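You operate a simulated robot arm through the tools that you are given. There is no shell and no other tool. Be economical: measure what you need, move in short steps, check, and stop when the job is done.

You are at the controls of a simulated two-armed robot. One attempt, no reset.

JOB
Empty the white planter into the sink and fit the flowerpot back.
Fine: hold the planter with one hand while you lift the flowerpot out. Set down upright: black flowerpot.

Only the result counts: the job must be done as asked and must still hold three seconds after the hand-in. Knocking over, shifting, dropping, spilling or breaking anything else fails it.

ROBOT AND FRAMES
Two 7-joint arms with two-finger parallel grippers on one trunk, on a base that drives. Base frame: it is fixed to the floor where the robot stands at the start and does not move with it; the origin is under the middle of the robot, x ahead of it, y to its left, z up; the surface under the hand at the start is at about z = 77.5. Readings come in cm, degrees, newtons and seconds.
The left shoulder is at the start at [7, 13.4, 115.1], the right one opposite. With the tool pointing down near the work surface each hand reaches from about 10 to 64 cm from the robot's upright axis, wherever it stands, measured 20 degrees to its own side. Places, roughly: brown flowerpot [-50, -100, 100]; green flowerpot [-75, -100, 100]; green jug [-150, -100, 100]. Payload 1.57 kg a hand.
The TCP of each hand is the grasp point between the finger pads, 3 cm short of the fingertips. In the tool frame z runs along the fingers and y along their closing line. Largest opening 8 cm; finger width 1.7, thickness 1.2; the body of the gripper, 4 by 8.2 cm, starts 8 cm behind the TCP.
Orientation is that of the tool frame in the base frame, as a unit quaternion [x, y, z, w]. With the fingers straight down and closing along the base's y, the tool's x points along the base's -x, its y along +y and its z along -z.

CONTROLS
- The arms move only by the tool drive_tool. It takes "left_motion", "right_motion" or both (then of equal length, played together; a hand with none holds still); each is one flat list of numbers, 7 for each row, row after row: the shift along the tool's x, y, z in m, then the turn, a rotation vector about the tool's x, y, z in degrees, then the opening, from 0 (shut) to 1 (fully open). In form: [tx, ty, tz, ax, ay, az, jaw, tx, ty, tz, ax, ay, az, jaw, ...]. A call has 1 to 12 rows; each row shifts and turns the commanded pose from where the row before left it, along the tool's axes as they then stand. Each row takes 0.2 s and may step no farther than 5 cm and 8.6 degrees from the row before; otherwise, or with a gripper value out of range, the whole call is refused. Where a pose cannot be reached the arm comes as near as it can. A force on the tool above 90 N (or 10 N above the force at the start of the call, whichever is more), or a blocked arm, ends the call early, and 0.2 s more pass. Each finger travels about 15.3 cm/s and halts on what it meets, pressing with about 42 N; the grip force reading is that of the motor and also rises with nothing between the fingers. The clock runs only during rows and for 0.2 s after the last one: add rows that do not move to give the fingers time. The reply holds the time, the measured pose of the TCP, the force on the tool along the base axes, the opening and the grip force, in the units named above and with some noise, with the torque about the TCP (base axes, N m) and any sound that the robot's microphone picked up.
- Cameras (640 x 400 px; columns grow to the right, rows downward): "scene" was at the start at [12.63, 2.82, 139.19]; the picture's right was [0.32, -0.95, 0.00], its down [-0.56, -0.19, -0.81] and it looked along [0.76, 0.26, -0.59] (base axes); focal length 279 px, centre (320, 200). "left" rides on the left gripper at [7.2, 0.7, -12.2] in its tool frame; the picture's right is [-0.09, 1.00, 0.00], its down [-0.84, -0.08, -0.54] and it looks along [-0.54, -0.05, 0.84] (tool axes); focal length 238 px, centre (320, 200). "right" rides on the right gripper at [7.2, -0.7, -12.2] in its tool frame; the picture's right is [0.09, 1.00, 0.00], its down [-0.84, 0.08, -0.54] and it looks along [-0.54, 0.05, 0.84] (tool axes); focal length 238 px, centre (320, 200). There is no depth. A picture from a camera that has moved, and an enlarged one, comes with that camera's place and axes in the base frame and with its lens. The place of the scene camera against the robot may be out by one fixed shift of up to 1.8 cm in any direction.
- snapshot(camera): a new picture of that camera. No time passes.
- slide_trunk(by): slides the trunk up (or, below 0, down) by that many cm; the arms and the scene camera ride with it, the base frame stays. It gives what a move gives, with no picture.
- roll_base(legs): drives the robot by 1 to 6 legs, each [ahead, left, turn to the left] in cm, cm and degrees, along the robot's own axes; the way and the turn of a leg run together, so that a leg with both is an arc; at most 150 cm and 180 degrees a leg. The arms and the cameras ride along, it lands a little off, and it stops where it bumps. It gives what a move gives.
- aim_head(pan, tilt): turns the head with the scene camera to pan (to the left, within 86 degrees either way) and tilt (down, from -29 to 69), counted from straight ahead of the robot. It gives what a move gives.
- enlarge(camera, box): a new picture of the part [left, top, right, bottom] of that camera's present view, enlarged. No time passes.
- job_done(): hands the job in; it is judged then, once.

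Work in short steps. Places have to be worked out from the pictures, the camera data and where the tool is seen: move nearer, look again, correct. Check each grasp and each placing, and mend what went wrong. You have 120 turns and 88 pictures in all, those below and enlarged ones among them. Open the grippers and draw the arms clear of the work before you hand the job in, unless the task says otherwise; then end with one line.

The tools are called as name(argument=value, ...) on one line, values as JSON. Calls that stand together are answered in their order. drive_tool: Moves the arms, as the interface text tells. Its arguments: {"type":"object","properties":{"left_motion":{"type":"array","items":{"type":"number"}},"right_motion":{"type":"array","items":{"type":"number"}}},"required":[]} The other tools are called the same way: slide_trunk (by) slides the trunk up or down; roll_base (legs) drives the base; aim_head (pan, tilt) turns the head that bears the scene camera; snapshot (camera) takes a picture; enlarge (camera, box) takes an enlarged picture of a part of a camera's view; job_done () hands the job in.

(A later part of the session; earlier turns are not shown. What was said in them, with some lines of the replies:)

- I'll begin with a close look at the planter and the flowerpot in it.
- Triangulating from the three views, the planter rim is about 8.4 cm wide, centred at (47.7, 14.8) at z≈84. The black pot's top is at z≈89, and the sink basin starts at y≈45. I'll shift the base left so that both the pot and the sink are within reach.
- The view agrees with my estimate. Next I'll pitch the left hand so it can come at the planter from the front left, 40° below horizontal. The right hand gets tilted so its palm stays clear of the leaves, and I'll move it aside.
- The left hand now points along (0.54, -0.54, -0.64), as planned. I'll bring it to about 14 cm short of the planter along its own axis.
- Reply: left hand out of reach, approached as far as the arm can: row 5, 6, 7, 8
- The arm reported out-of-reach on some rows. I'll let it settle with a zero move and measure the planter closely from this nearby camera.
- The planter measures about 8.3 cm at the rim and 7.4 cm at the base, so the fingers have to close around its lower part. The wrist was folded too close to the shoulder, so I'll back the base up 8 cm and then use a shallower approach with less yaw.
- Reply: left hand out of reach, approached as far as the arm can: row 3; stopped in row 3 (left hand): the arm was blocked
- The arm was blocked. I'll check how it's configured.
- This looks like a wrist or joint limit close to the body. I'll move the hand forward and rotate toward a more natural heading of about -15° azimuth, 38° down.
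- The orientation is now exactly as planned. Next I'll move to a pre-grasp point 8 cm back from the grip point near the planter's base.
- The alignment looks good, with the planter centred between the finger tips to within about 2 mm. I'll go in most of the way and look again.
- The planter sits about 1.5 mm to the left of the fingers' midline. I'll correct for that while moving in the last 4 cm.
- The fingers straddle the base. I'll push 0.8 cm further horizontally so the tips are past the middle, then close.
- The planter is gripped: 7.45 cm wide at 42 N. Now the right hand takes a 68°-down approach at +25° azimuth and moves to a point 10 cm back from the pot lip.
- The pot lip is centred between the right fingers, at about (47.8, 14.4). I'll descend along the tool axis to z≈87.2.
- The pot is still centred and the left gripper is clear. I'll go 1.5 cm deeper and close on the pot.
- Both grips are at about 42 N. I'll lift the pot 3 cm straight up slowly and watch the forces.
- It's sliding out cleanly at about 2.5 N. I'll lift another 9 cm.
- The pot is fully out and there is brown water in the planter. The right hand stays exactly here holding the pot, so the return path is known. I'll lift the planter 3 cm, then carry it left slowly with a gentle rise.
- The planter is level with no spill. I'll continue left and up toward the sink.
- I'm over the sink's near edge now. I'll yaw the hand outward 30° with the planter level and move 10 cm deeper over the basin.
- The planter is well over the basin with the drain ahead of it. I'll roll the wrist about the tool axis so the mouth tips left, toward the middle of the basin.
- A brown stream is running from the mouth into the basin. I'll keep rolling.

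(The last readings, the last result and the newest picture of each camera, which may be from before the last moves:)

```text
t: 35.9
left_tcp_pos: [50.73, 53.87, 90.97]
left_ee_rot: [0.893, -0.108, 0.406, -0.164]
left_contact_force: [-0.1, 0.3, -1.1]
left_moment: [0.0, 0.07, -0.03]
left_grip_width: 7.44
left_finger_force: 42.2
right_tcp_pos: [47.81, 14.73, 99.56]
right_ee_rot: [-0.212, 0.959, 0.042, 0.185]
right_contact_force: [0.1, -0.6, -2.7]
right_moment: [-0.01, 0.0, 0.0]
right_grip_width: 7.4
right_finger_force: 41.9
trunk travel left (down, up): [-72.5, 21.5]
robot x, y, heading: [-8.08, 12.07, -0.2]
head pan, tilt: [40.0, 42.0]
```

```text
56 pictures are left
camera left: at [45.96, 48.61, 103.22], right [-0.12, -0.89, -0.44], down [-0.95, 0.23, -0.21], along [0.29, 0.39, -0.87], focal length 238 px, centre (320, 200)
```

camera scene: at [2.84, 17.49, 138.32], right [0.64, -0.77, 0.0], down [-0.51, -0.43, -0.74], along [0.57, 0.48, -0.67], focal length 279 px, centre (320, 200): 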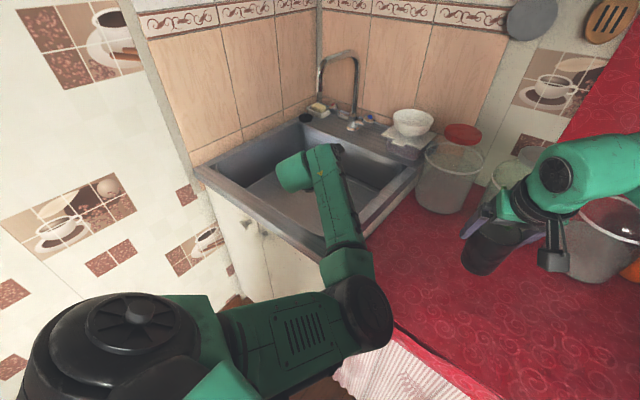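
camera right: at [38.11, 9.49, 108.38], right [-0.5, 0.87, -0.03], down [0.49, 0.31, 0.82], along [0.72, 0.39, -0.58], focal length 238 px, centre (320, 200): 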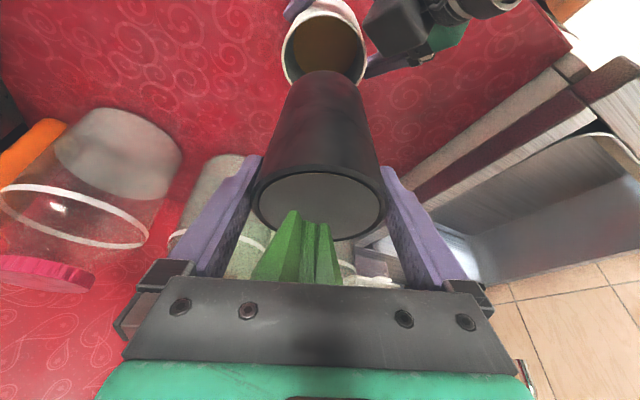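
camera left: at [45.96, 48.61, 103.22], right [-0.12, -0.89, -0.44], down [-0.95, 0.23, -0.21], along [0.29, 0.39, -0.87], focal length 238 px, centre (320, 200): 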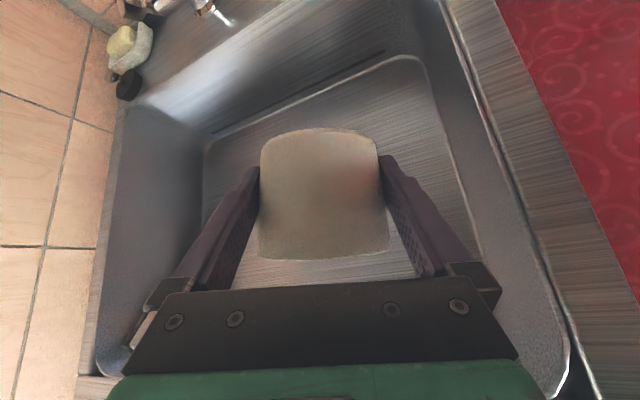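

The tilt is past 95° now. I'll raise a little and pitch the hand up about 32° so the planter is nearly inverted and drains fully.

drive_tool(left_motion=[0.0104, -0.0057, -0.0092, 0, 0, 0, 0.6, 0.0104, -0.0057, -0.0092, 0, 0, 0, 0.6, 0, 0, 0, 3.88, 7.0, 0, 0.6, 0, 0, 0, 3.88, 7.0, 0, 0.6, 0, 0, 0, 3.88, 7.0, 0, 0.6, 0, 0, 0, 3.88, 7.0, 0, 0.6, 0, 0, 0, 0, 0, 0, 0.6, 0, 0, 0, 0, 0, 0, 0.6])

snapshot(camera="left")

snapshot(camera="scene")

```text
t: 37.7
left_tcp_pos: [50.58, 55.68, 95.76]
left_ee_rot: [0.729, -0.088, 0.623, -0.269]
left_contact_force: [0.9, 1.1, 0.0]
left_moment: [-0.01, 0.07, -0.03]
left_grip_width: 7.43
left_finger_force: 42.2
right_tcp_pos: [47.91, 14.81, 99.54]
right_ee_rot: [-0.212, 0.959, 0.041, 0.186]
right_contact_force: [0.0, -0.5, -2.6]
right_moment: [-0.02, -0.01, 0.0]
right_grip_width: 7.44
right_finger_force: 42.4
trunk travel left (down, up): [-72.5, 21.5]
robot x, y, heading: [-8.02, 12.3, -0.1]
head pan, tilt: [40.0, 42.0]
```

```text
55 pictures are left
camera left: at [40.5, 48.49, 102.52], right [0.19, -0.79, -0.58], down [-0.71, 0.3, -0.64], along [0.68, 0.53, -0.51], focal length 238 px, centre (320, 200)
```

left: 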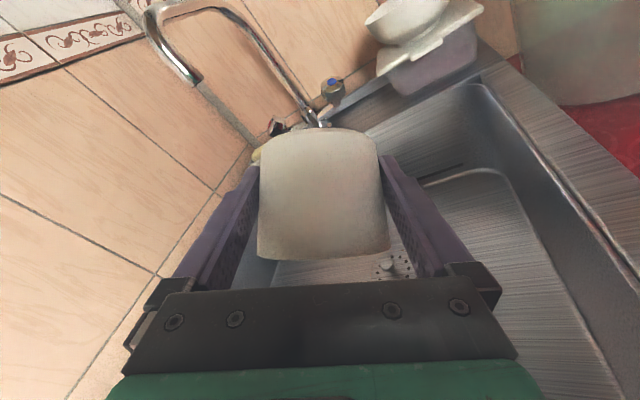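

```text
54 pictures are left
camera scene: at [2.83, 17.51, 138.32], right [0.64, -0.77, 0.0], down [-0.51, -0.43, -0.74], along [0.57, 0.48, -0.67], focal length 279 px, centre (320, 200)
```

scene: 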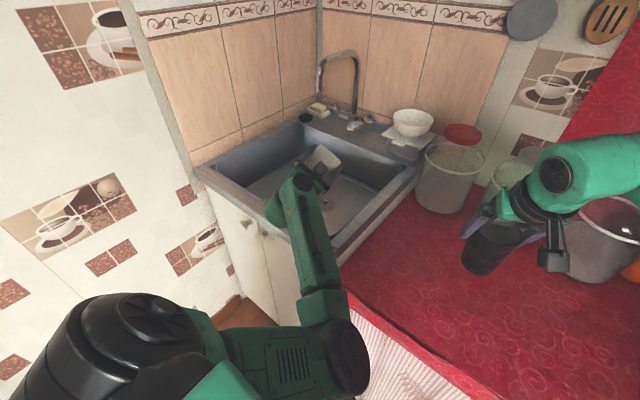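

The planter is tilted about 129° over the basin. I'll hold it there while it drains.

drive_tool(left_motion=[0, 0, 0, 0, 0, 0, 0.6, 0, 0, 0, 0, 0, 0, 0.6, 0, 0, 0, 0, 0, 0, 0.6, 0, 0, 0, 0, 0, 0, 0.6, 0, 0, 0, 0, 0, 0, 0.6, 0, 0, 0, 0, 0, 0, 0.6, 0, 0, 0, 0, 0, 0, 0.6, 0, 0, 0, 0, 0, 0, 0.6])

enlarge(camera="scene", box=[200, 100, 440, 250])

```text
t: 39.5
left_tcp_pos: [50.38, 55.74, 95.29]
left_ee_rot: [0.732, -0.092, 0.619, -0.271]
left_contact_force: [0.3, -0.5, -1.3]
left_moment: [0.01, -0.02, 0.01]
left_grip_width: 7.42
left_finger_force: 42.3
right_tcp_pos: [48.0, 14.84, 99.62]
right_ee_rot: [-0.212, 0.959, 0.041, 0.186]
right_contact_force: [-0.4, 0.3, -2.3]
right_moment: [0.0, -0.02, 0.0]
right_grip_width: 7.42
right_finger_force: 42.2
trunk travel left (down, up): [-72.5, 21.5]
robot x, y, heading: [-7.93, 11.86, -0.3]
head pan, tilt: [40.0, 42.0]
```

```text
2.67 times, centred on (320, 175) of scene
camera zoom: at [2.83, 17.51, 138.32], right [0.64, -0.77, 0.0], down [-0.51, -0.43, -0.74], along [0.57, 0.48, -0.67], focal length 745 px, centre (320, 267)
```

zoom: 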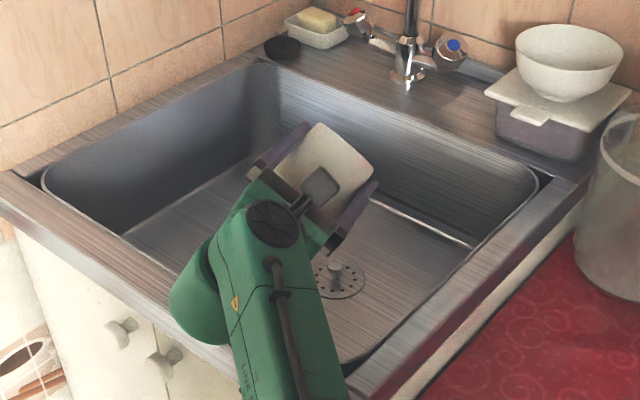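

No more stream is visible. I'll reverse the motion: pitch back, then start unrolling.

drive_tool(left_motion=[0, 0, 0, -3.88, -7.0, 0, 0.6, 0, 0, 0, -3.88, -7.0, 0, 0.6, 0, 0, 0, -3.88, -7.0, 0, 0.6, 0, 0, 0, -3.88, -7.0, 0, 0.6, 0, 0, 0, 0, 0, 7, 0.6, 0, 0, 0, 0, 0, 8, 0.6, 0, 0, 0, 0, 0, 8, 0.6, 0, 0, 0, 0, 0, 8, 0.6, 0, 0, 0, 0, 0, 8, 0.6, 0, 0, 0, 0, 0, 8, 0.6, 0, 0, 0, 0, 0, 8, 0.6, 0, 0, 0, 0, 0, 8, 0.6])

drive_tool(left_motion=[0, 0, 0, 0, 0, 8, 0.6, 0, 0, 0, 0, 0, 8, 0.6, 0, 0, 0, 0, 0, 8, 0.6, 0, 0, 0, 0, 0, 8, 0.6, 0, 0, 0, 0, 0, 8, 0.6, 0, 0, 0, 0, 0, 8, 0.6, 0, 0, 0, 0, 0, 8, 0.6, 0, 0, 0, 0, 0, 8, 0.6, 0, 0, 0, 0, 0, 8, 0.6, 0, 0, 0, 0, 0, 8, 0.6, 0, 0, 0, 0, 0, 8, 0.6])

snapshot(camera="scene")

```text
t: 42.1
left_tcp_pos: [50.68, 53.98, 93.98]
left_ee_rot: [0.703, -0.56, 0.26, -0.352]
left_contact_force: [0.1, -0.1, -0.3]
left_moment: [0.02, 0.02, 0.02]
left_grip_width: 7.45
left_finger_force: 42.4
right_tcp_pos: [47.89, 14.87, 99.67]
right_ee_rot: [-0.211, 0.959, 0.041, 0.186]
right_contact_force: [-0.5, 0.3, -2.5]
right_moment: [-0.01, -0.01, 0.04]
right_grip_width: 7.42
right_finger_force: 41.9
trunk travel left (down, up): [-72.5, 21.5]
robot x, y, heading: [-8.35, 11.81, 0.2]
head pan, tilt: [40.0, 42.0]
```

```text
t: 44.5
left_tcp_pos: [50.78, 54.03, 94.05]
left_ee_rot: [-0.117, 0.892, 0.058, 0.434]
left_contact_force: [0.4, 0.0, 0.6]
left_moment: [0.0, -0.01, 0.01]
left_grip_width: 7.4
left_finger_force: 41.9
right_tcp_pos: [47.86, 14.71, 99.78]
right_ee_rot: [-0.211, 0.959, 0.041, 0.185]
right_contact_force: [-0.3, -0.3, -1.6]
right_moment: [0.01, -0.02, 0.02]
right_grip_width: 7.39
right_finger_force: 42.3
trunk travel left (down, up): [-72.5, 21.5]
robot x, y, heading: [-8.08, 11.88, -0.3]
head pan, tilt: [40.0, 42.0]
```

```text
52 pictures are left
camera scene: at [2.82, 17.54, 138.32], right [0.64, -0.77, 0.0], down [-0.51, -0.43, -0.74], along [0.57, 0.48, -0.67], focal length 279 px, centre (320, 200)
```

scene: 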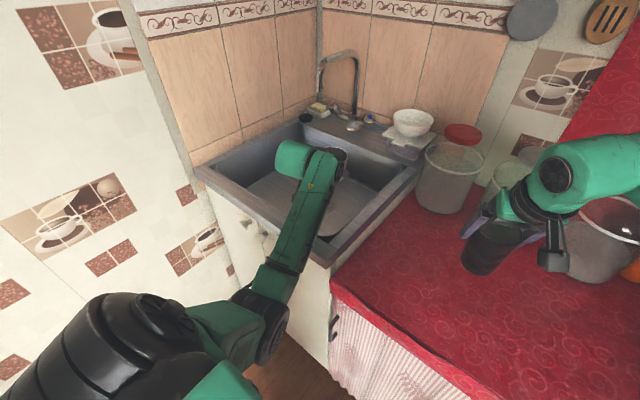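

The hand is level again. I'll yaw back and return toward the counter.

drive_tool(left_motion=[0, 0, 0, 4.73, 0, 3.7, 0.6, 0, 0, 0, 4.73, 0, 3.7, 0.6, 0, 0, 0, 4.73, 0, 3.7, 0.6, 0, 0, 0, 4.73, 0, 3.7, 0.6, 0, 0, 0, 4.72, 0, 3.68, 0.6, 0.0045, -0.025, 0.00776, 0, 0, 0, 0.6, 0.0045, -0.025, 0.00776, 0, 0, 0, 0.6, 0.0045, -0.025, 0.00776, 0, 0, 0, 0.6, 0.0045, -0.025, 0.00776, 0, 0, 0, 0.6, 0.0045, -0.025, 0.00776, 0, 0, 0, 0.6, 0.0045, -0.025, 0.00776, 0, 0, 0, 0.6])

drive_tool(left_motion=[0.0045, -0.025, 0.00776, 0, 0, 0, 0.6, 0.0045, -0.025, 0.00776, 0, 0, 0, 0.6, 0.0045, -0.025, 0.00776, 0, 0, 0, 0.6, 0.0045, -0.025, 0.00776, 0, 0, 0, 0.6, 0.0045, -0.025, 0.00776, 0, 0, 0, 0.6, 0.0045, -0.025, 0.00776, 0, 0, 0, 0.6, 0, 0, 0, 0, 0, 0, 0.6])

aim_head(pan=10, tilt=45)

snapshot(camera="scene")

snapshot(camera="right")

```text
t: 46.9
left_tcp_pos: [49.0, 38.95, 89.08]
left_ee_rot: [0.117, 0.891, -0.057, 0.434]
left_contact_force: [0.4, 1.2, -1.2]
left_moment: [0.0, 0.01, 0.0]
left_grip_width: 7.41
left_finger_force: 41.8
right_tcp_pos: [47.84, 14.76, 99.79]
right_ee_rot: [-0.212, 0.958, 0.042, 0.186]
right_contact_force: [-0.2, -0.3, -2.4]
right_moment: [0.03, 0.03, -0.04]
right_grip_width: 7.41
right_finger_force: 42.5
trunk travel left (down, up): [-72.5, 21.5]
robot x, y, heading: [-8.1, 12.22, 0.2]
head pan, tilt: [40.0, 42.0]
```

```text
t: 48.5
left_tcp_pos: [46.81, 23.99, 83.97]
left_ee_rot: [0.116, 0.892, -0.057, 0.434]
left_contact_force: [-0.2, 0.8, -1.1]
left_moment: [-0.02, 0.05, 0.02]
left_grip_width: 7.41
left_finger_force: 42.4
right_tcp_pos: [47.86, 14.7, 99.59]
right_ee_rot: [-0.211, 0.959, 0.041, 0.184]
right_contact_force: [0.5, -0.7, -3.2]
right_moment: [-0.04, 0.0, -0.03]
right_grip_width: 7.41
right_finger_force: 42.6
trunk travel left (down, up): [-72.5, 21.5]
robot x, y, heading: [-8.19, 11.88, 0.1]
head pan, tilt: [40.0, 42.0]
```

```text
t: 49.4
left_tcp_pos: [46.8, 23.99, 84.0]
left_ee_rot: [0.117, 0.891, -0.058, 0.434]
left_contact_force: [0.1, -0.4, -1.0]
left_moment: [0.02, 0.0, 0.02]
left_grip_width: 7.45
left_finger_force: 42.1
right_tcp_pos: [47.85, 14.8, 99.71]
right_ee_rot: [-0.212, 0.959, 0.042, 0.185]
right_contact_force: [-0.9, -0.1, -2.2]
right_moment: [-0.01, 0.01, 0.0]
right_grip_width: 7.38
right_finger_force: 42.3
trunk travel left (down, up): [-72.5, 21.5]
robot x, y, heading: [-8.03, 12.5, -0.3]
head pan, tilt: [10.0, 45.0]
```

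```text
51 pictures are left
camera scene: at [4.43, 13.54, 137.89], right [0.17, -0.98, 0.0], down [-0.7, -0.12, -0.71], along [0.7, 0.12, -0.71], focal length 279 px, centre (320, 200)
```

scene: 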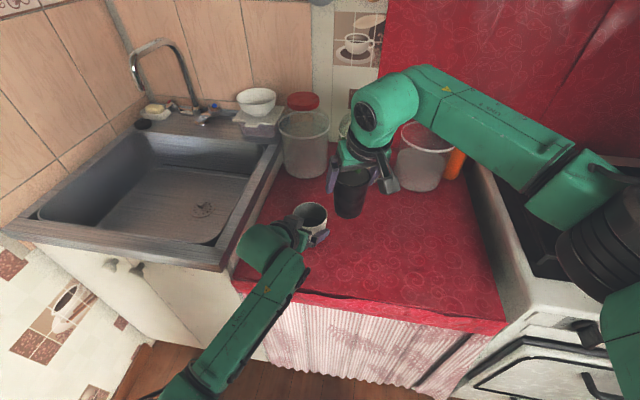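

```text
50 pictures are left
camera right: at [38.08, 9.5, 108.36], right [-0.5, 0.87, -0.03], down [0.49, 0.31, 0.82], along [0.72, 0.39, -0.58], focal length 238 px, centre (320, 200)
```

right: 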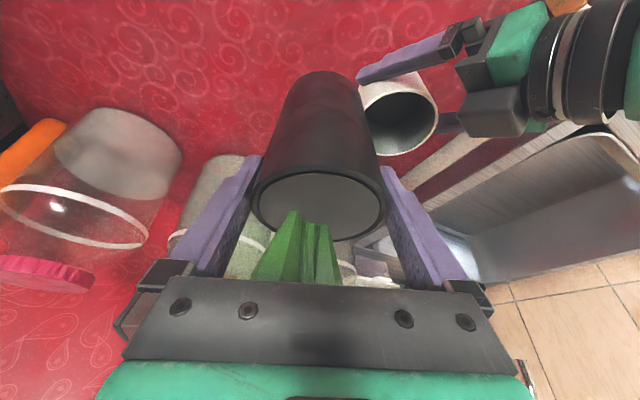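

The planter is empty. I'll slide it back above its spot, still 3.5 cm up, and check that it's aligned under the pot.

drive_tool(left_motion=[-0.0022, -0.01455, 0.0029, 0, 0, 0, 0.6, -0.0022, -0.01455, 0.0029, 0, 0, 0, 0.6, -0.0022, -0.01455, 0.0029, 0, 0, 0, 0.6, -0.0022, -0.01455, 0.0029, 0, 0, 0, 0.6, -0.0022, -0.01455, 0.0029, 0, 0, 0, 0.6, -0.0022, -0.01455, 0.0029, 0, 0, 0, 0.6, 0.0079, 0, 0.0062, 0, 0, 0, 0.6, 0.0079, 0, 0.0062, 0, 0, 0, 0.6, 0.0063, 0, 0.0049, 0, 0, 0, 0.6, 0, 0, 0, 0, 0, 0, 0.6])

snapshot(camera="left")

snapshot(camera="right")

```text
t: 51.6
left_tcp_pos: [46.69, 14.86, 81.23]
left_ee_rot: [0.117, 0.892, -0.058, 0.434]
left_contact_force: [-1.2, 0.5, -0.1]
left_moment: [-0.01, -0.02, -0.03]
left_grip_width: 7.42
left_finger_force: 42.3
right_tcp_pos: [47.9, 14.84, 99.55]
right_ee_rot: [-0.212, 0.959, 0.041, 0.185]
right_contact_force: [0.1, -0.1, -2.6]
right_moment: [0.03, -0.02, -0.02]
right_grip_width: 7.44
right_finger_force: 41.7
trunk travel left (down, up): [-72.5, 21.5]
robot x, y, heading: [-8.04, 11.94, 0.0]
head pan, tilt: [10.0, 45.0]
```

```text
49 pictures are left
camera left: at [33.2, 19.26, 83.08], right [0.31, 0.95, 0.07], down [0.07, -0.1, 0.99], along [0.95, -0.3, -0.09], focal length 238 px, centre (320, 200)
```

left: 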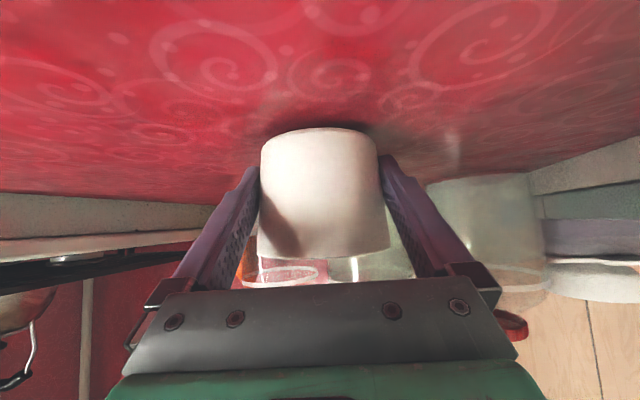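

```text
48 pictures are left
camera right: at [38.08, 9.5, 108.36], right [-0.5, 0.87, -0.03], down [0.49, 0.31, 0.82], along [0.72, 0.39, -0.58], focal length 238 px, centre (320, 200)
```

right: 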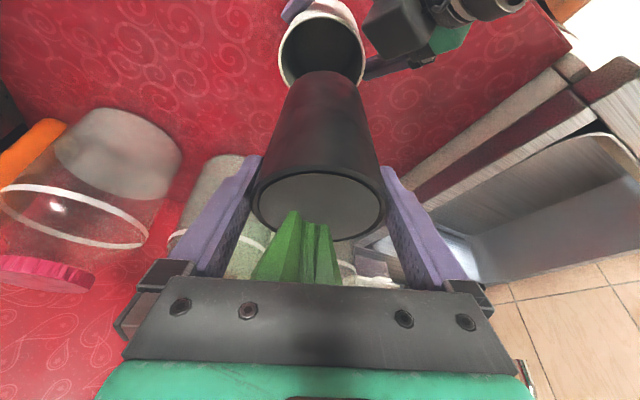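

The planter hasn't shifted in the grip. I'll lower the last 0.75 cm onto the counter.

drive_tool(left_motion=[0.0032, 0, 0.0025, 0, 0, 0, 0.6, 0.0028, 0, 0.0022, 0, 0, 0, 0.6, 0, 0, 0, 0, 0, 0, 0.6])

enlarge(camera="left", box=[220, 90, 420, 215])

```text
t: 52.4
left_tcp_pos: [46.73, 14.84, 80.63]
left_ee_rot: [0.117, 0.891, -0.058, 0.435]
left_contact_force: [0.8, 0.0, 3.5]
left_moment: [-0.16, -0.07, 0.03]
left_grip_width: 7.38
left_finger_force: 41.8
right_tcp_pos: [47.75, 14.73, 99.67]
right_ee_rot: [-0.211, 0.959, 0.041, 0.186]
right_contact_force: [0.4, 0.6, -2.1]
right_moment: [0.03, -0.03, 0.02]
right_grip_width: 7.41
right_finger_force: 41.9
trunk travel left (down, up): [-72.5, 21.5]
robot x, y, heading: [-8.33, 12.03, -0.2]
head pan, tilt: [10.0, 45.0]
```

```text
3.20 times, centred on (320, 152) of left
camera zoom: at [33.25, 19.28, 82.42], right [0.31, 0.95, 0.07], down [0.06, -0.1, 0.99], along [0.95, -0.3, -0.09], focal length 763 px, centre (320, 352)
```

zoom: 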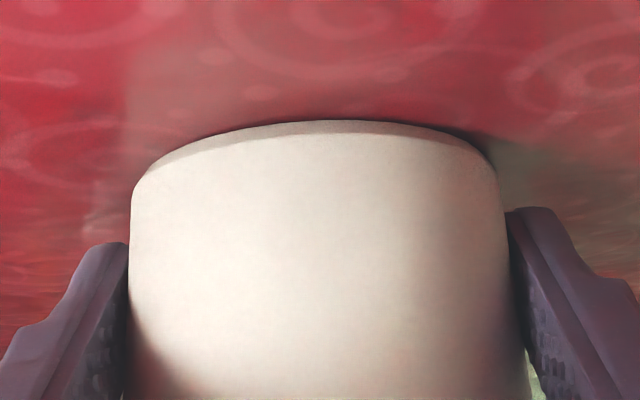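

There's contact with the counter at 3.5 N. Now I'll lower the pot 6 cm and check alignment before it goes in.

drive_tool(right_motion=[0.0056, 0, 0.0139, 0, 0, 0, 0.5, 0.0056, 0, 0.0139, 0, 0, 0, 0.5, 0.0056, 0, 0.0139, 0, 0, 0, 0.5, 0.0056, 0, 0.0139, 0, 0, 0, 0.5, 0, 0, 0, 0, 0, 0, 0.5])

enlarge(camera="right", box=[220, 20, 420, 145])

enlarge(camera="scene", box=[280, 150, 420, 280])

```text
t: 53.6
left_tcp_pos: [46.77, 14.87, 80.6]
left_ee_rot: [0.117, 0.891, -0.058, 0.435]
left_contact_force: [1.8, -0.8, 7.5]
left_moment: [-0.34, -0.14, 0.08]
left_grip_width: 7.41
left_finger_force: 42.2
right_tcp_pos: [47.75, 14.69, 93.83]
right_ee_rot: [-0.212, 0.959, 0.042, 0.186]
right_contact_force: [1.1, 0.1, -2.8]
right_moment: [0.02, 0.02, -0.02]
right_grip_width: 7.41
right_finger_force: 41.8
trunk travel left (down, up): [-72.5, 21.5]
robot x, y, heading: [-8.08, 12.27, -0.2]
head pan, tilt: [10.0, 45.0]
```

```text
3.20 times, centred on (320, 82) of right
camera zoom: at [38.03, 9.45, 102.51], right [-0.5, 0.87, -0.03], down [0.49, 0.31, 0.82], along [0.72, 0.39, -0.58], focal length 763 px, centre (320, 576)
```

zoom: 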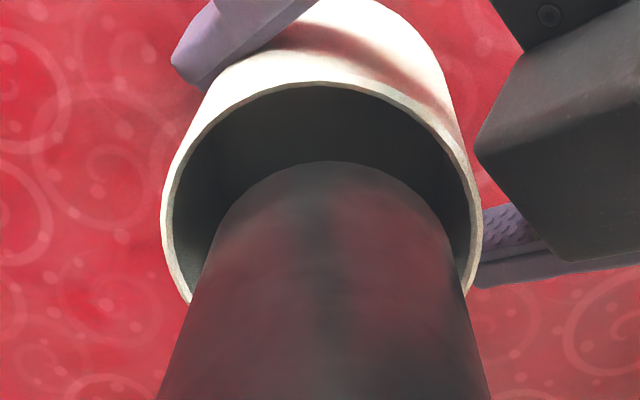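

```text
3.08 times, centred on (350, 215) of scene
camera zoom: at [4.32, 13.52, 137.9], right [0.17, -0.98, 0.0], down [-0.7, -0.12, -0.71], along [0.7, 0.12, -0.71], focal length 860 px, centre (228, 154)
```

zoom: 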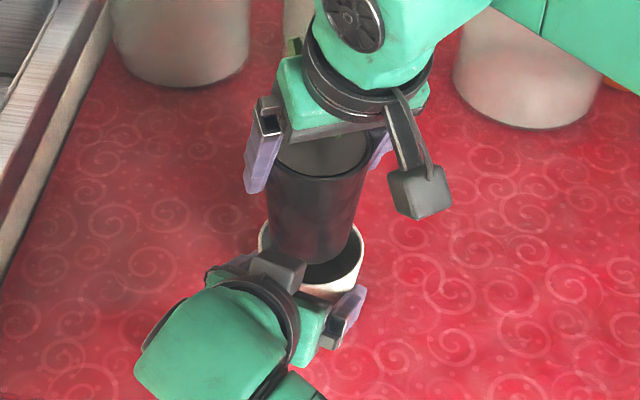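

The pot's tapered base is centred in the opening. I'll lower it another 5.5 cm.

drive_tool(right_motion=[0.0052, 0, 0.0127, 0, 0, 0, 0.5, 0.0052, 0, 0.0127, 0, 0, 0, 0.5, 0.0052, 0, 0.0127, 0, 0, 0, 0.5, 0.0052, 0, 0.0127, 0, 0, 0, 0.5, 0, 0, 0, 0, 0, 0, 0.5])

snapshot(camera="right")

```text
t: 54.8
left_tcp_pos: [46.61, 14.87, 80.52]
left_ee_rot: [0.118, 0.891, -0.058, 0.435]
left_contact_force: [1.3, 0.2, 9.0]
left_moment: [-0.46, -0.22, 0.1]
left_grip_width: 7.43
left_finger_force: 41.9
right_tcp_pos: [47.73, 14.63, 88.38]
right_ee_rot: [-0.211, 0.959, 0.041, 0.186]
right_contact_force: [1.6, -1.9, -2.6]
right_moment: [-0.05, -0.08, -0.02]
right_grip_width: 7.45
right_finger_force: 42.3
trunk travel left (down, up): [-72.5, 21.5]
robot x, y, heading: [-8.09, 12.05, -0.2]
head pan, tilt: [10.0, 45.0]
```

```text
44 pictures are left
camera right: at [37.91, 9.43, 97.06], right [-0.5, 0.87, -0.03], down [0.49, 0.31, 0.82], along [0.72, 0.39, -0.58], focal length 238 px, centre (320, 200)
```

right: 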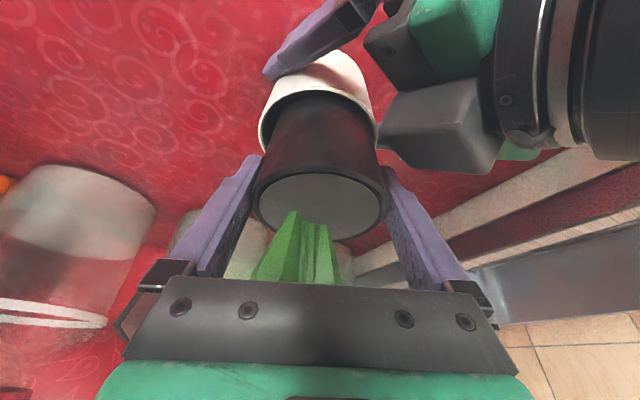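

There's slight side contact of about 2 N. I'll lower the remaining 6–7 mm in small steps and watch for seating.

drive_tool(right_motion=[0.0011, 0, 0.0028, 0, 0, 0, 0.5, 0.0011, 0, 0.0028, 0, 0, 0, 0.5, 0, 0, 0, 0, 0, 0, 0.5])

```text
t: 55.6
left_tcp_pos: [46.64, 14.96, 80.54]
left_ee_rot: [0.117, 0.891, -0.058, 0.435]
left_contact_force: [-0.3, 1.6, 9.7]
left_moment: [-0.6, -0.32, 0.07]
left_grip_width: 7.41
left_finger_force: 42.2
right_tcp_pos: [47.71, 14.7, 87.71]
right_ee_rot: [-0.212, 0.958, 0.042, 0.187]
right_contact_force: [4.2, -3.5, -0.9]
right_moment: [-0.05, -0.11, 0.03]
right_grip_width: 7.4
right_finger_force: 42.4
trunk travel left (down, up): [-72.5, 21.5]
robot x, y, heading: [-8.05, 12.06, -0.1]
head pan, tilt: [10.0, 45.0]
```

It's back at its original depth, but side forces of (4.2, -3.5) N remain. I'll nudge 2 mm to relieve them and press slightly lower to confirm it's seated.

drive_tool(right_motion=[-0.0013, -0.0018, 0.0005, 0, 0, 0, 0.5, 0, 0, 0, 0, 0, 0, 0.5, 0.0006, 0, 0.0014, 0, 0, 0, 0.5, 0, 0, 0, 0, 0, 0, 0.5])

enlarge(camera="right", box=[220, 30, 420, 250])

```text
t: 56.6
left_tcp_pos: [46.52, 14.93, 80.61]
left_ee_rot: [0.116, 0.891, -0.057, 0.435]
left_contact_force: [4.4, 0.5, 4.8]
left_moment: [-0.67, -0.1, 0.08]
left_grip_width: 7.42
left_finger_force: 42.5
right_tcp_pos: [47.91, 14.63, 87.62]
right_ee_rot: [-0.211, 0.958, 0.042, 0.187]
right_contact_force: [-1.8, -0.2, 6.0]
right_moment: [0.2, 0.22, 0.07]
right_grip_width: 7.42
right_finger_force: 42.3
trunk travel left (down, up): [-72.5, 21.5]
robot x, y, heading: [-7.91, 12.24, -0.0]
head pan, tilt: [10.0, 45.0]
```

```text
1.82 times, centred on (320, 140) of right
camera zoom: at [38.09, 9.39, 96.33], right [-0.5, 0.87, -0.03], down [0.49, 0.31, 0.82], along [0.72, 0.39, -0.58], focal length 433 px, centre (320, 309)
```

zoom: 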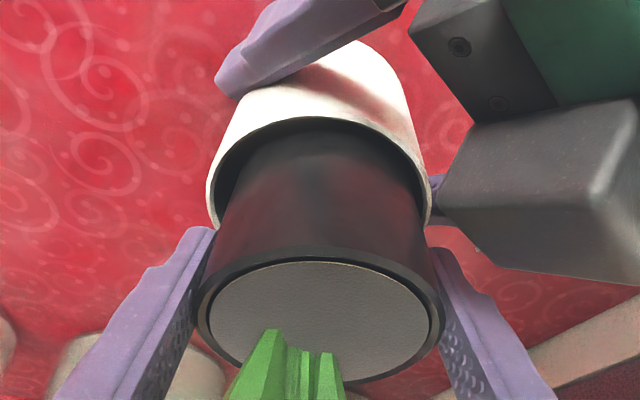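

The pot is seated with 6 N of support. I'll open the right hand and check.

drive_tool(right_motion=[0, 0, 0, 0, 0, 0, 0.9, 0, 0, 0, 0, 0, 0, 0.95, 0, 0, 0, 0, 0, 0, 1, 0, 0, 0, 0, 0, 0, 1])

snapshot(camera="right")

```text
t: 57.6
left_tcp_pos: [46.55, 14.85, 80.55]
left_ee_rot: [0.117, 0.891, -0.057, 0.435]
left_contact_force: [0.3, 0.8, 5.8]
left_moment: [-0.3, -0.02, 0.01]
left_grip_width: 7.42
left_finger_force: 41.2
right_tcp_pos: [47.82, 14.63, 87.53]
right_ee_rot: [-0.212, 0.959, 0.041, 0.186]
right_contact_force: [-0.3, 0.4, -0.3]
right_moment: [-0.05, 0.0, 0.0]
right_grip_width: 7.98
right_finger_force: 0.1
trunk travel left (down, up): [-72.5, 21.5]
robot x, y, heading: [-7.9, 11.94, -0.2]
head pan, tilt: [10.0, 45.0]
```

```text
42 pictures are left
camera right: at [38.09, 9.38, 96.27], right [-0.5, 0.87, -0.03], down [0.49, 0.31, 0.82], along [0.72, 0.39, -0.58], focal length 238 px, centre (320, 200)
```

right: 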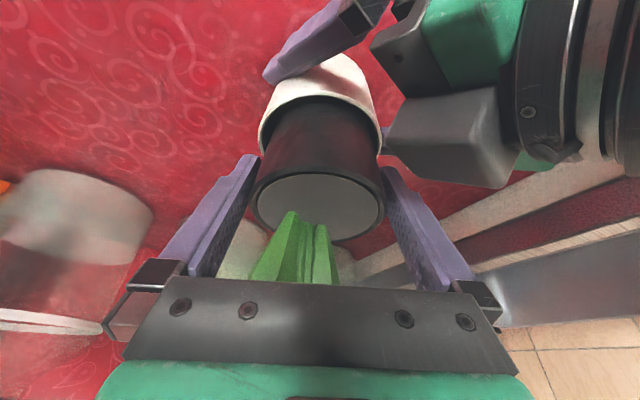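

The force has dropped to zero, so the pot is free. I'll retract the right hand along its axis.

drive_tool(right_motion=[0, 0, -0.01, 0, 0, 0, 1, 0, 0, -0.02, 0, 0, 0, 1, 0, 0, -0.03, 0, 0, 0, 1, 0, 0, -0.04, 0, 0, 0, 1, 0, 0, -0.04, 0, 0, 0, 1, 0, 0, -0.04, 0, 0, 0, 1])

snapshot(camera="right")

```text
t: 59.0
left_tcp_pos: [46.63, 14.95, 80.56]
left_ee_rot: [0.116, 0.891, -0.056, 0.435]
left_contact_force: [-1.5, 1.1, 4.5]
left_moment: [-0.23, 0.06, -0.04]
left_grip_width: 7.41
left_finger_force: 41.8
right_tcp_pos: [41.86, 11.74, 104.19]
right_ee_rot: [-0.212, 0.958, 0.042, 0.186]
right_contact_force: [0.1, -0.1, -0.6]
right_moment: [-0.02, 0.0, -0.04]
right_grip_width: 8.02
right_finger_force: 0.1
trunk travel left (down, up): [-72.5, 21.5]
robot x, y, heading: [-8.3, 12.37, -0.3]
head pan, tilt: [10.0, 45.0]
```

```text
41 pictures are left
camera right: at [32.05, 6.51, 112.84], right [-0.5, 0.87, -0.03], down [0.49, 0.31, 0.82], along [0.72, 0.39, -0.58], focal length 238 px, centre (320, 200)
```

right: 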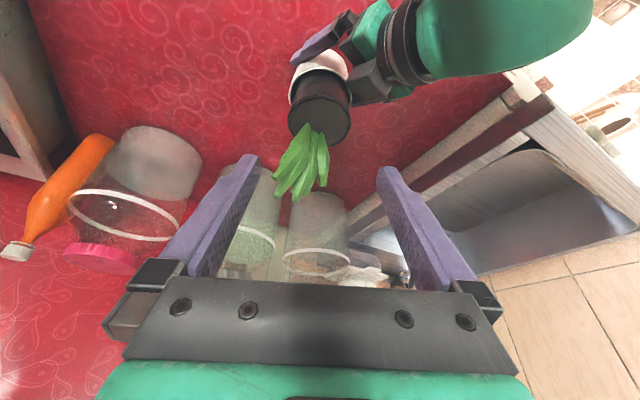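

The flowerpot stands upright in the planter and the right hand is clear. Now I'll open the left hand gently.

drive_tool(left_motion=[0, 0, 0, 0, 0, 0, 0.93, 0, 0, 0, 0, 0, 0, 0.96, 0, 0, 0, 0, 0, 0, 1, 0, 0, 0, 0, 0, 0, 1])

snapshot(camera="left")

```text
t: 60.0
left_tcp_pos: [46.57, 14.91, 80.51]
left_ee_rot: [0.117, 0.891, -0.058, 0.434]
left_contact_force: [-0.9, 0.0, -0.8]
left_moment: [-0.03, -0.01, -0.03]
left_grip_width: 8.03
left_finger_force: 0.0
right_tcp_pos: [41.94, 11.69, 104.11]
right_ee_rot: [-0.212, 0.958, 0.041, 0.187]
right_contact_force: [0.4, 0.3, -0.1]
right_moment: [0.02, -0.02, 0.0]
right_grip_width: 8.0
right_finger_force: 0.0
trunk travel left (down, up): [-72.5, 21.5]
robot x, y, heading: [-7.86, 12.11, -0.1]
head pan, tilt: [10.0, 45.0]
```

```text
40 pictures are left
camera left: at [33.22, 19.29, 82.37], right [0.31, 0.95, 0.07], down [0.07, -0.1, 0.99], along [0.95, -0.3, -0.09], focal length 238 px, centre (320, 200)
```

left: 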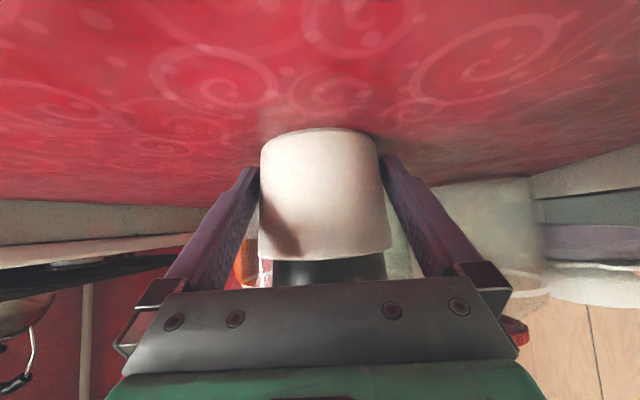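

Left forces are near zero. I'll back out in the reverse of the approach, with a 1 mm shift to centre the fingers.

drive_tool(left_motion=[0, -0.0008, 0, 0, 0, 0, 1, 0.0049, 0, -0.0063, 0, 0, 0, 1, 0, 0, -0.0155, 0, 0, 0, 1, 0, 0, -0.015, 0, 0, 0, 1, 0, 0, -0.02, 0, 0, 0, 1, 0, 0, -0.03, 0, 0, 0, 1, 0, 0, -0.03, 0, 0, 0, 1])

snapshot(camera="left")

```text
t: 61.6
left_tcp_pos: [37.35, 17.32, 87.36]
left_ee_rot: [0.117, 0.891, -0.057, 0.434]
left_contact_force: [0.2, 0.3, 0.7]
left_moment: [-0.01, -0.01, 0.02]
left_grip_width: 7.99
left_finger_force: 0.0
right_tcp_pos: [41.92, 11.78, 104.01]
right_ee_rot: [-0.211, 0.959, 0.041, 0.186]
right_contact_force: [0.2, 1.1, 0.7]
right_moment: [0.0, -0.02, 0.02]
right_grip_width: 7.99
right_finger_force: 0.1
trunk travel left (down, up): [-72.5, 21.5]
robot x, y, heading: [-7.92, 12.42, -0.0]
head pan, tilt: [10.0, 45.0]
```

```text
39 pictures are left
camera left: at [24.01, 21.68, 89.17], right [0.31, 0.95, 0.07], down [0.07, -0.1, 0.99], along [0.95, -0.3, -0.09], focal length 238 px, centre (320, 200)
```

left: 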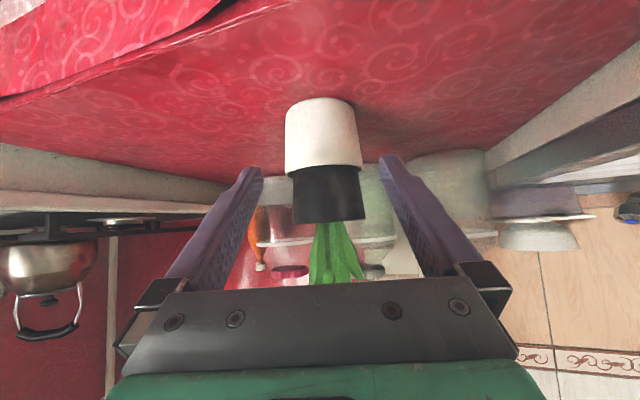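

The planter stands cleanly on its own. I'll draw both arms clear and do a final check.

drive_tool(left_motion=[-0.0046, 0.029, -0.0135, 0, 0, 0, 1, -0.0046, 0.029, -0.0135, 0, 0, 0, 1, -0.0046, 0.029, -0.0135, 0, 0, 0, 1, -0.0046, 0.029, -0.0135, 0, 0, 0, 1, -0.0046, 0.029, -0.0135, 0, 0, 0, 1], right_motion=[0.0033, -0.0181, -0.0143, 0, 0, 0, 1, 0.0033, -0.0181, -0.0143, 0, 0, 0, 1, 0.0033, -0.0181, -0.0143, 0, 0, 0, 1, 0.0033, -0.0181, -0.0143, 0, 0, 0, 1, 0.0033, -0.0181, -0.0143, 0, 0, 0, 1])

snapshot(camera="scene")

enlarge(camera="scene", box=[270, 140, 430, 290])

```text
t: 62.8
left_tcp_pos: [37.44, 32.29, 93.23]
left_ee_rot: [0.117, 0.891, -0.057, 0.434]
left_contact_force: [0.0, 0.2, -0.2]
left_moment: [-0.01, -0.02, -0.03]
left_grip_width: 7.99
left_finger_force: 0.1
right_tcp_pos: [41.91, 1.88, 110.26]
right_ee_rot: [-0.212, 0.958, 0.042, 0.187]
right_contact_force: [-0.3, 0.0, -0.6]
right_moment: [-0.01, 0.01, -0.02]
right_grip_width: 8.02
right_finger_force: 0.0
trunk travel left (down, up): [-72.5, 21.5]
robot x, y, heading: [-7.98, 11.92, -0.1]
head pan, tilt: [10.0, 45.0]
```

```text
38 pictures are left
camera scene: at [4.33, 13.54, 137.9], right [0.17, -0.98, 0.0], down [-0.7, -0.12, -0.71], along [0.7, 0.12, -0.71], focal length 279 px, centre (320, 200)
```

scene: 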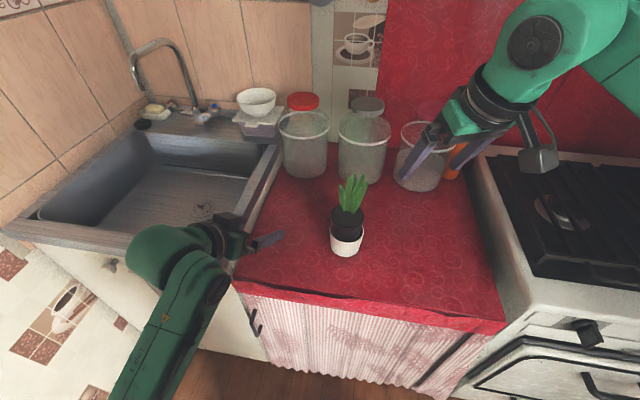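

```text
2.67 times, centred on (350, 215) of scene
camera zoom: at [4.33, 13.54, 137.9], right [0.17, -0.98, 0.0], down [-0.7, -0.12, -0.71], along [0.7, 0.12, -0.71], focal length 745 px, centre (240, 160)
```

zoom: 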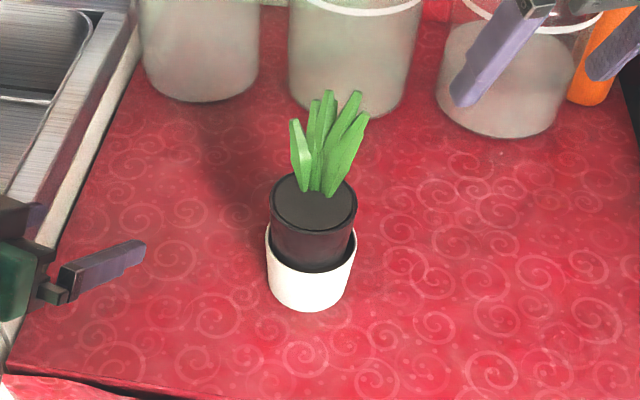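

The flowerpot stands upright in the emptied planter at its original spot, there's no spill, and both arms are clear. I'm handing in.

job_done()

```text
The job is handed in.
```

I emptied the white planter into the sink and set it back at its original spot, with the black flowerpot upright in it. I saw no spill, both grippers are open and both arms are clear.
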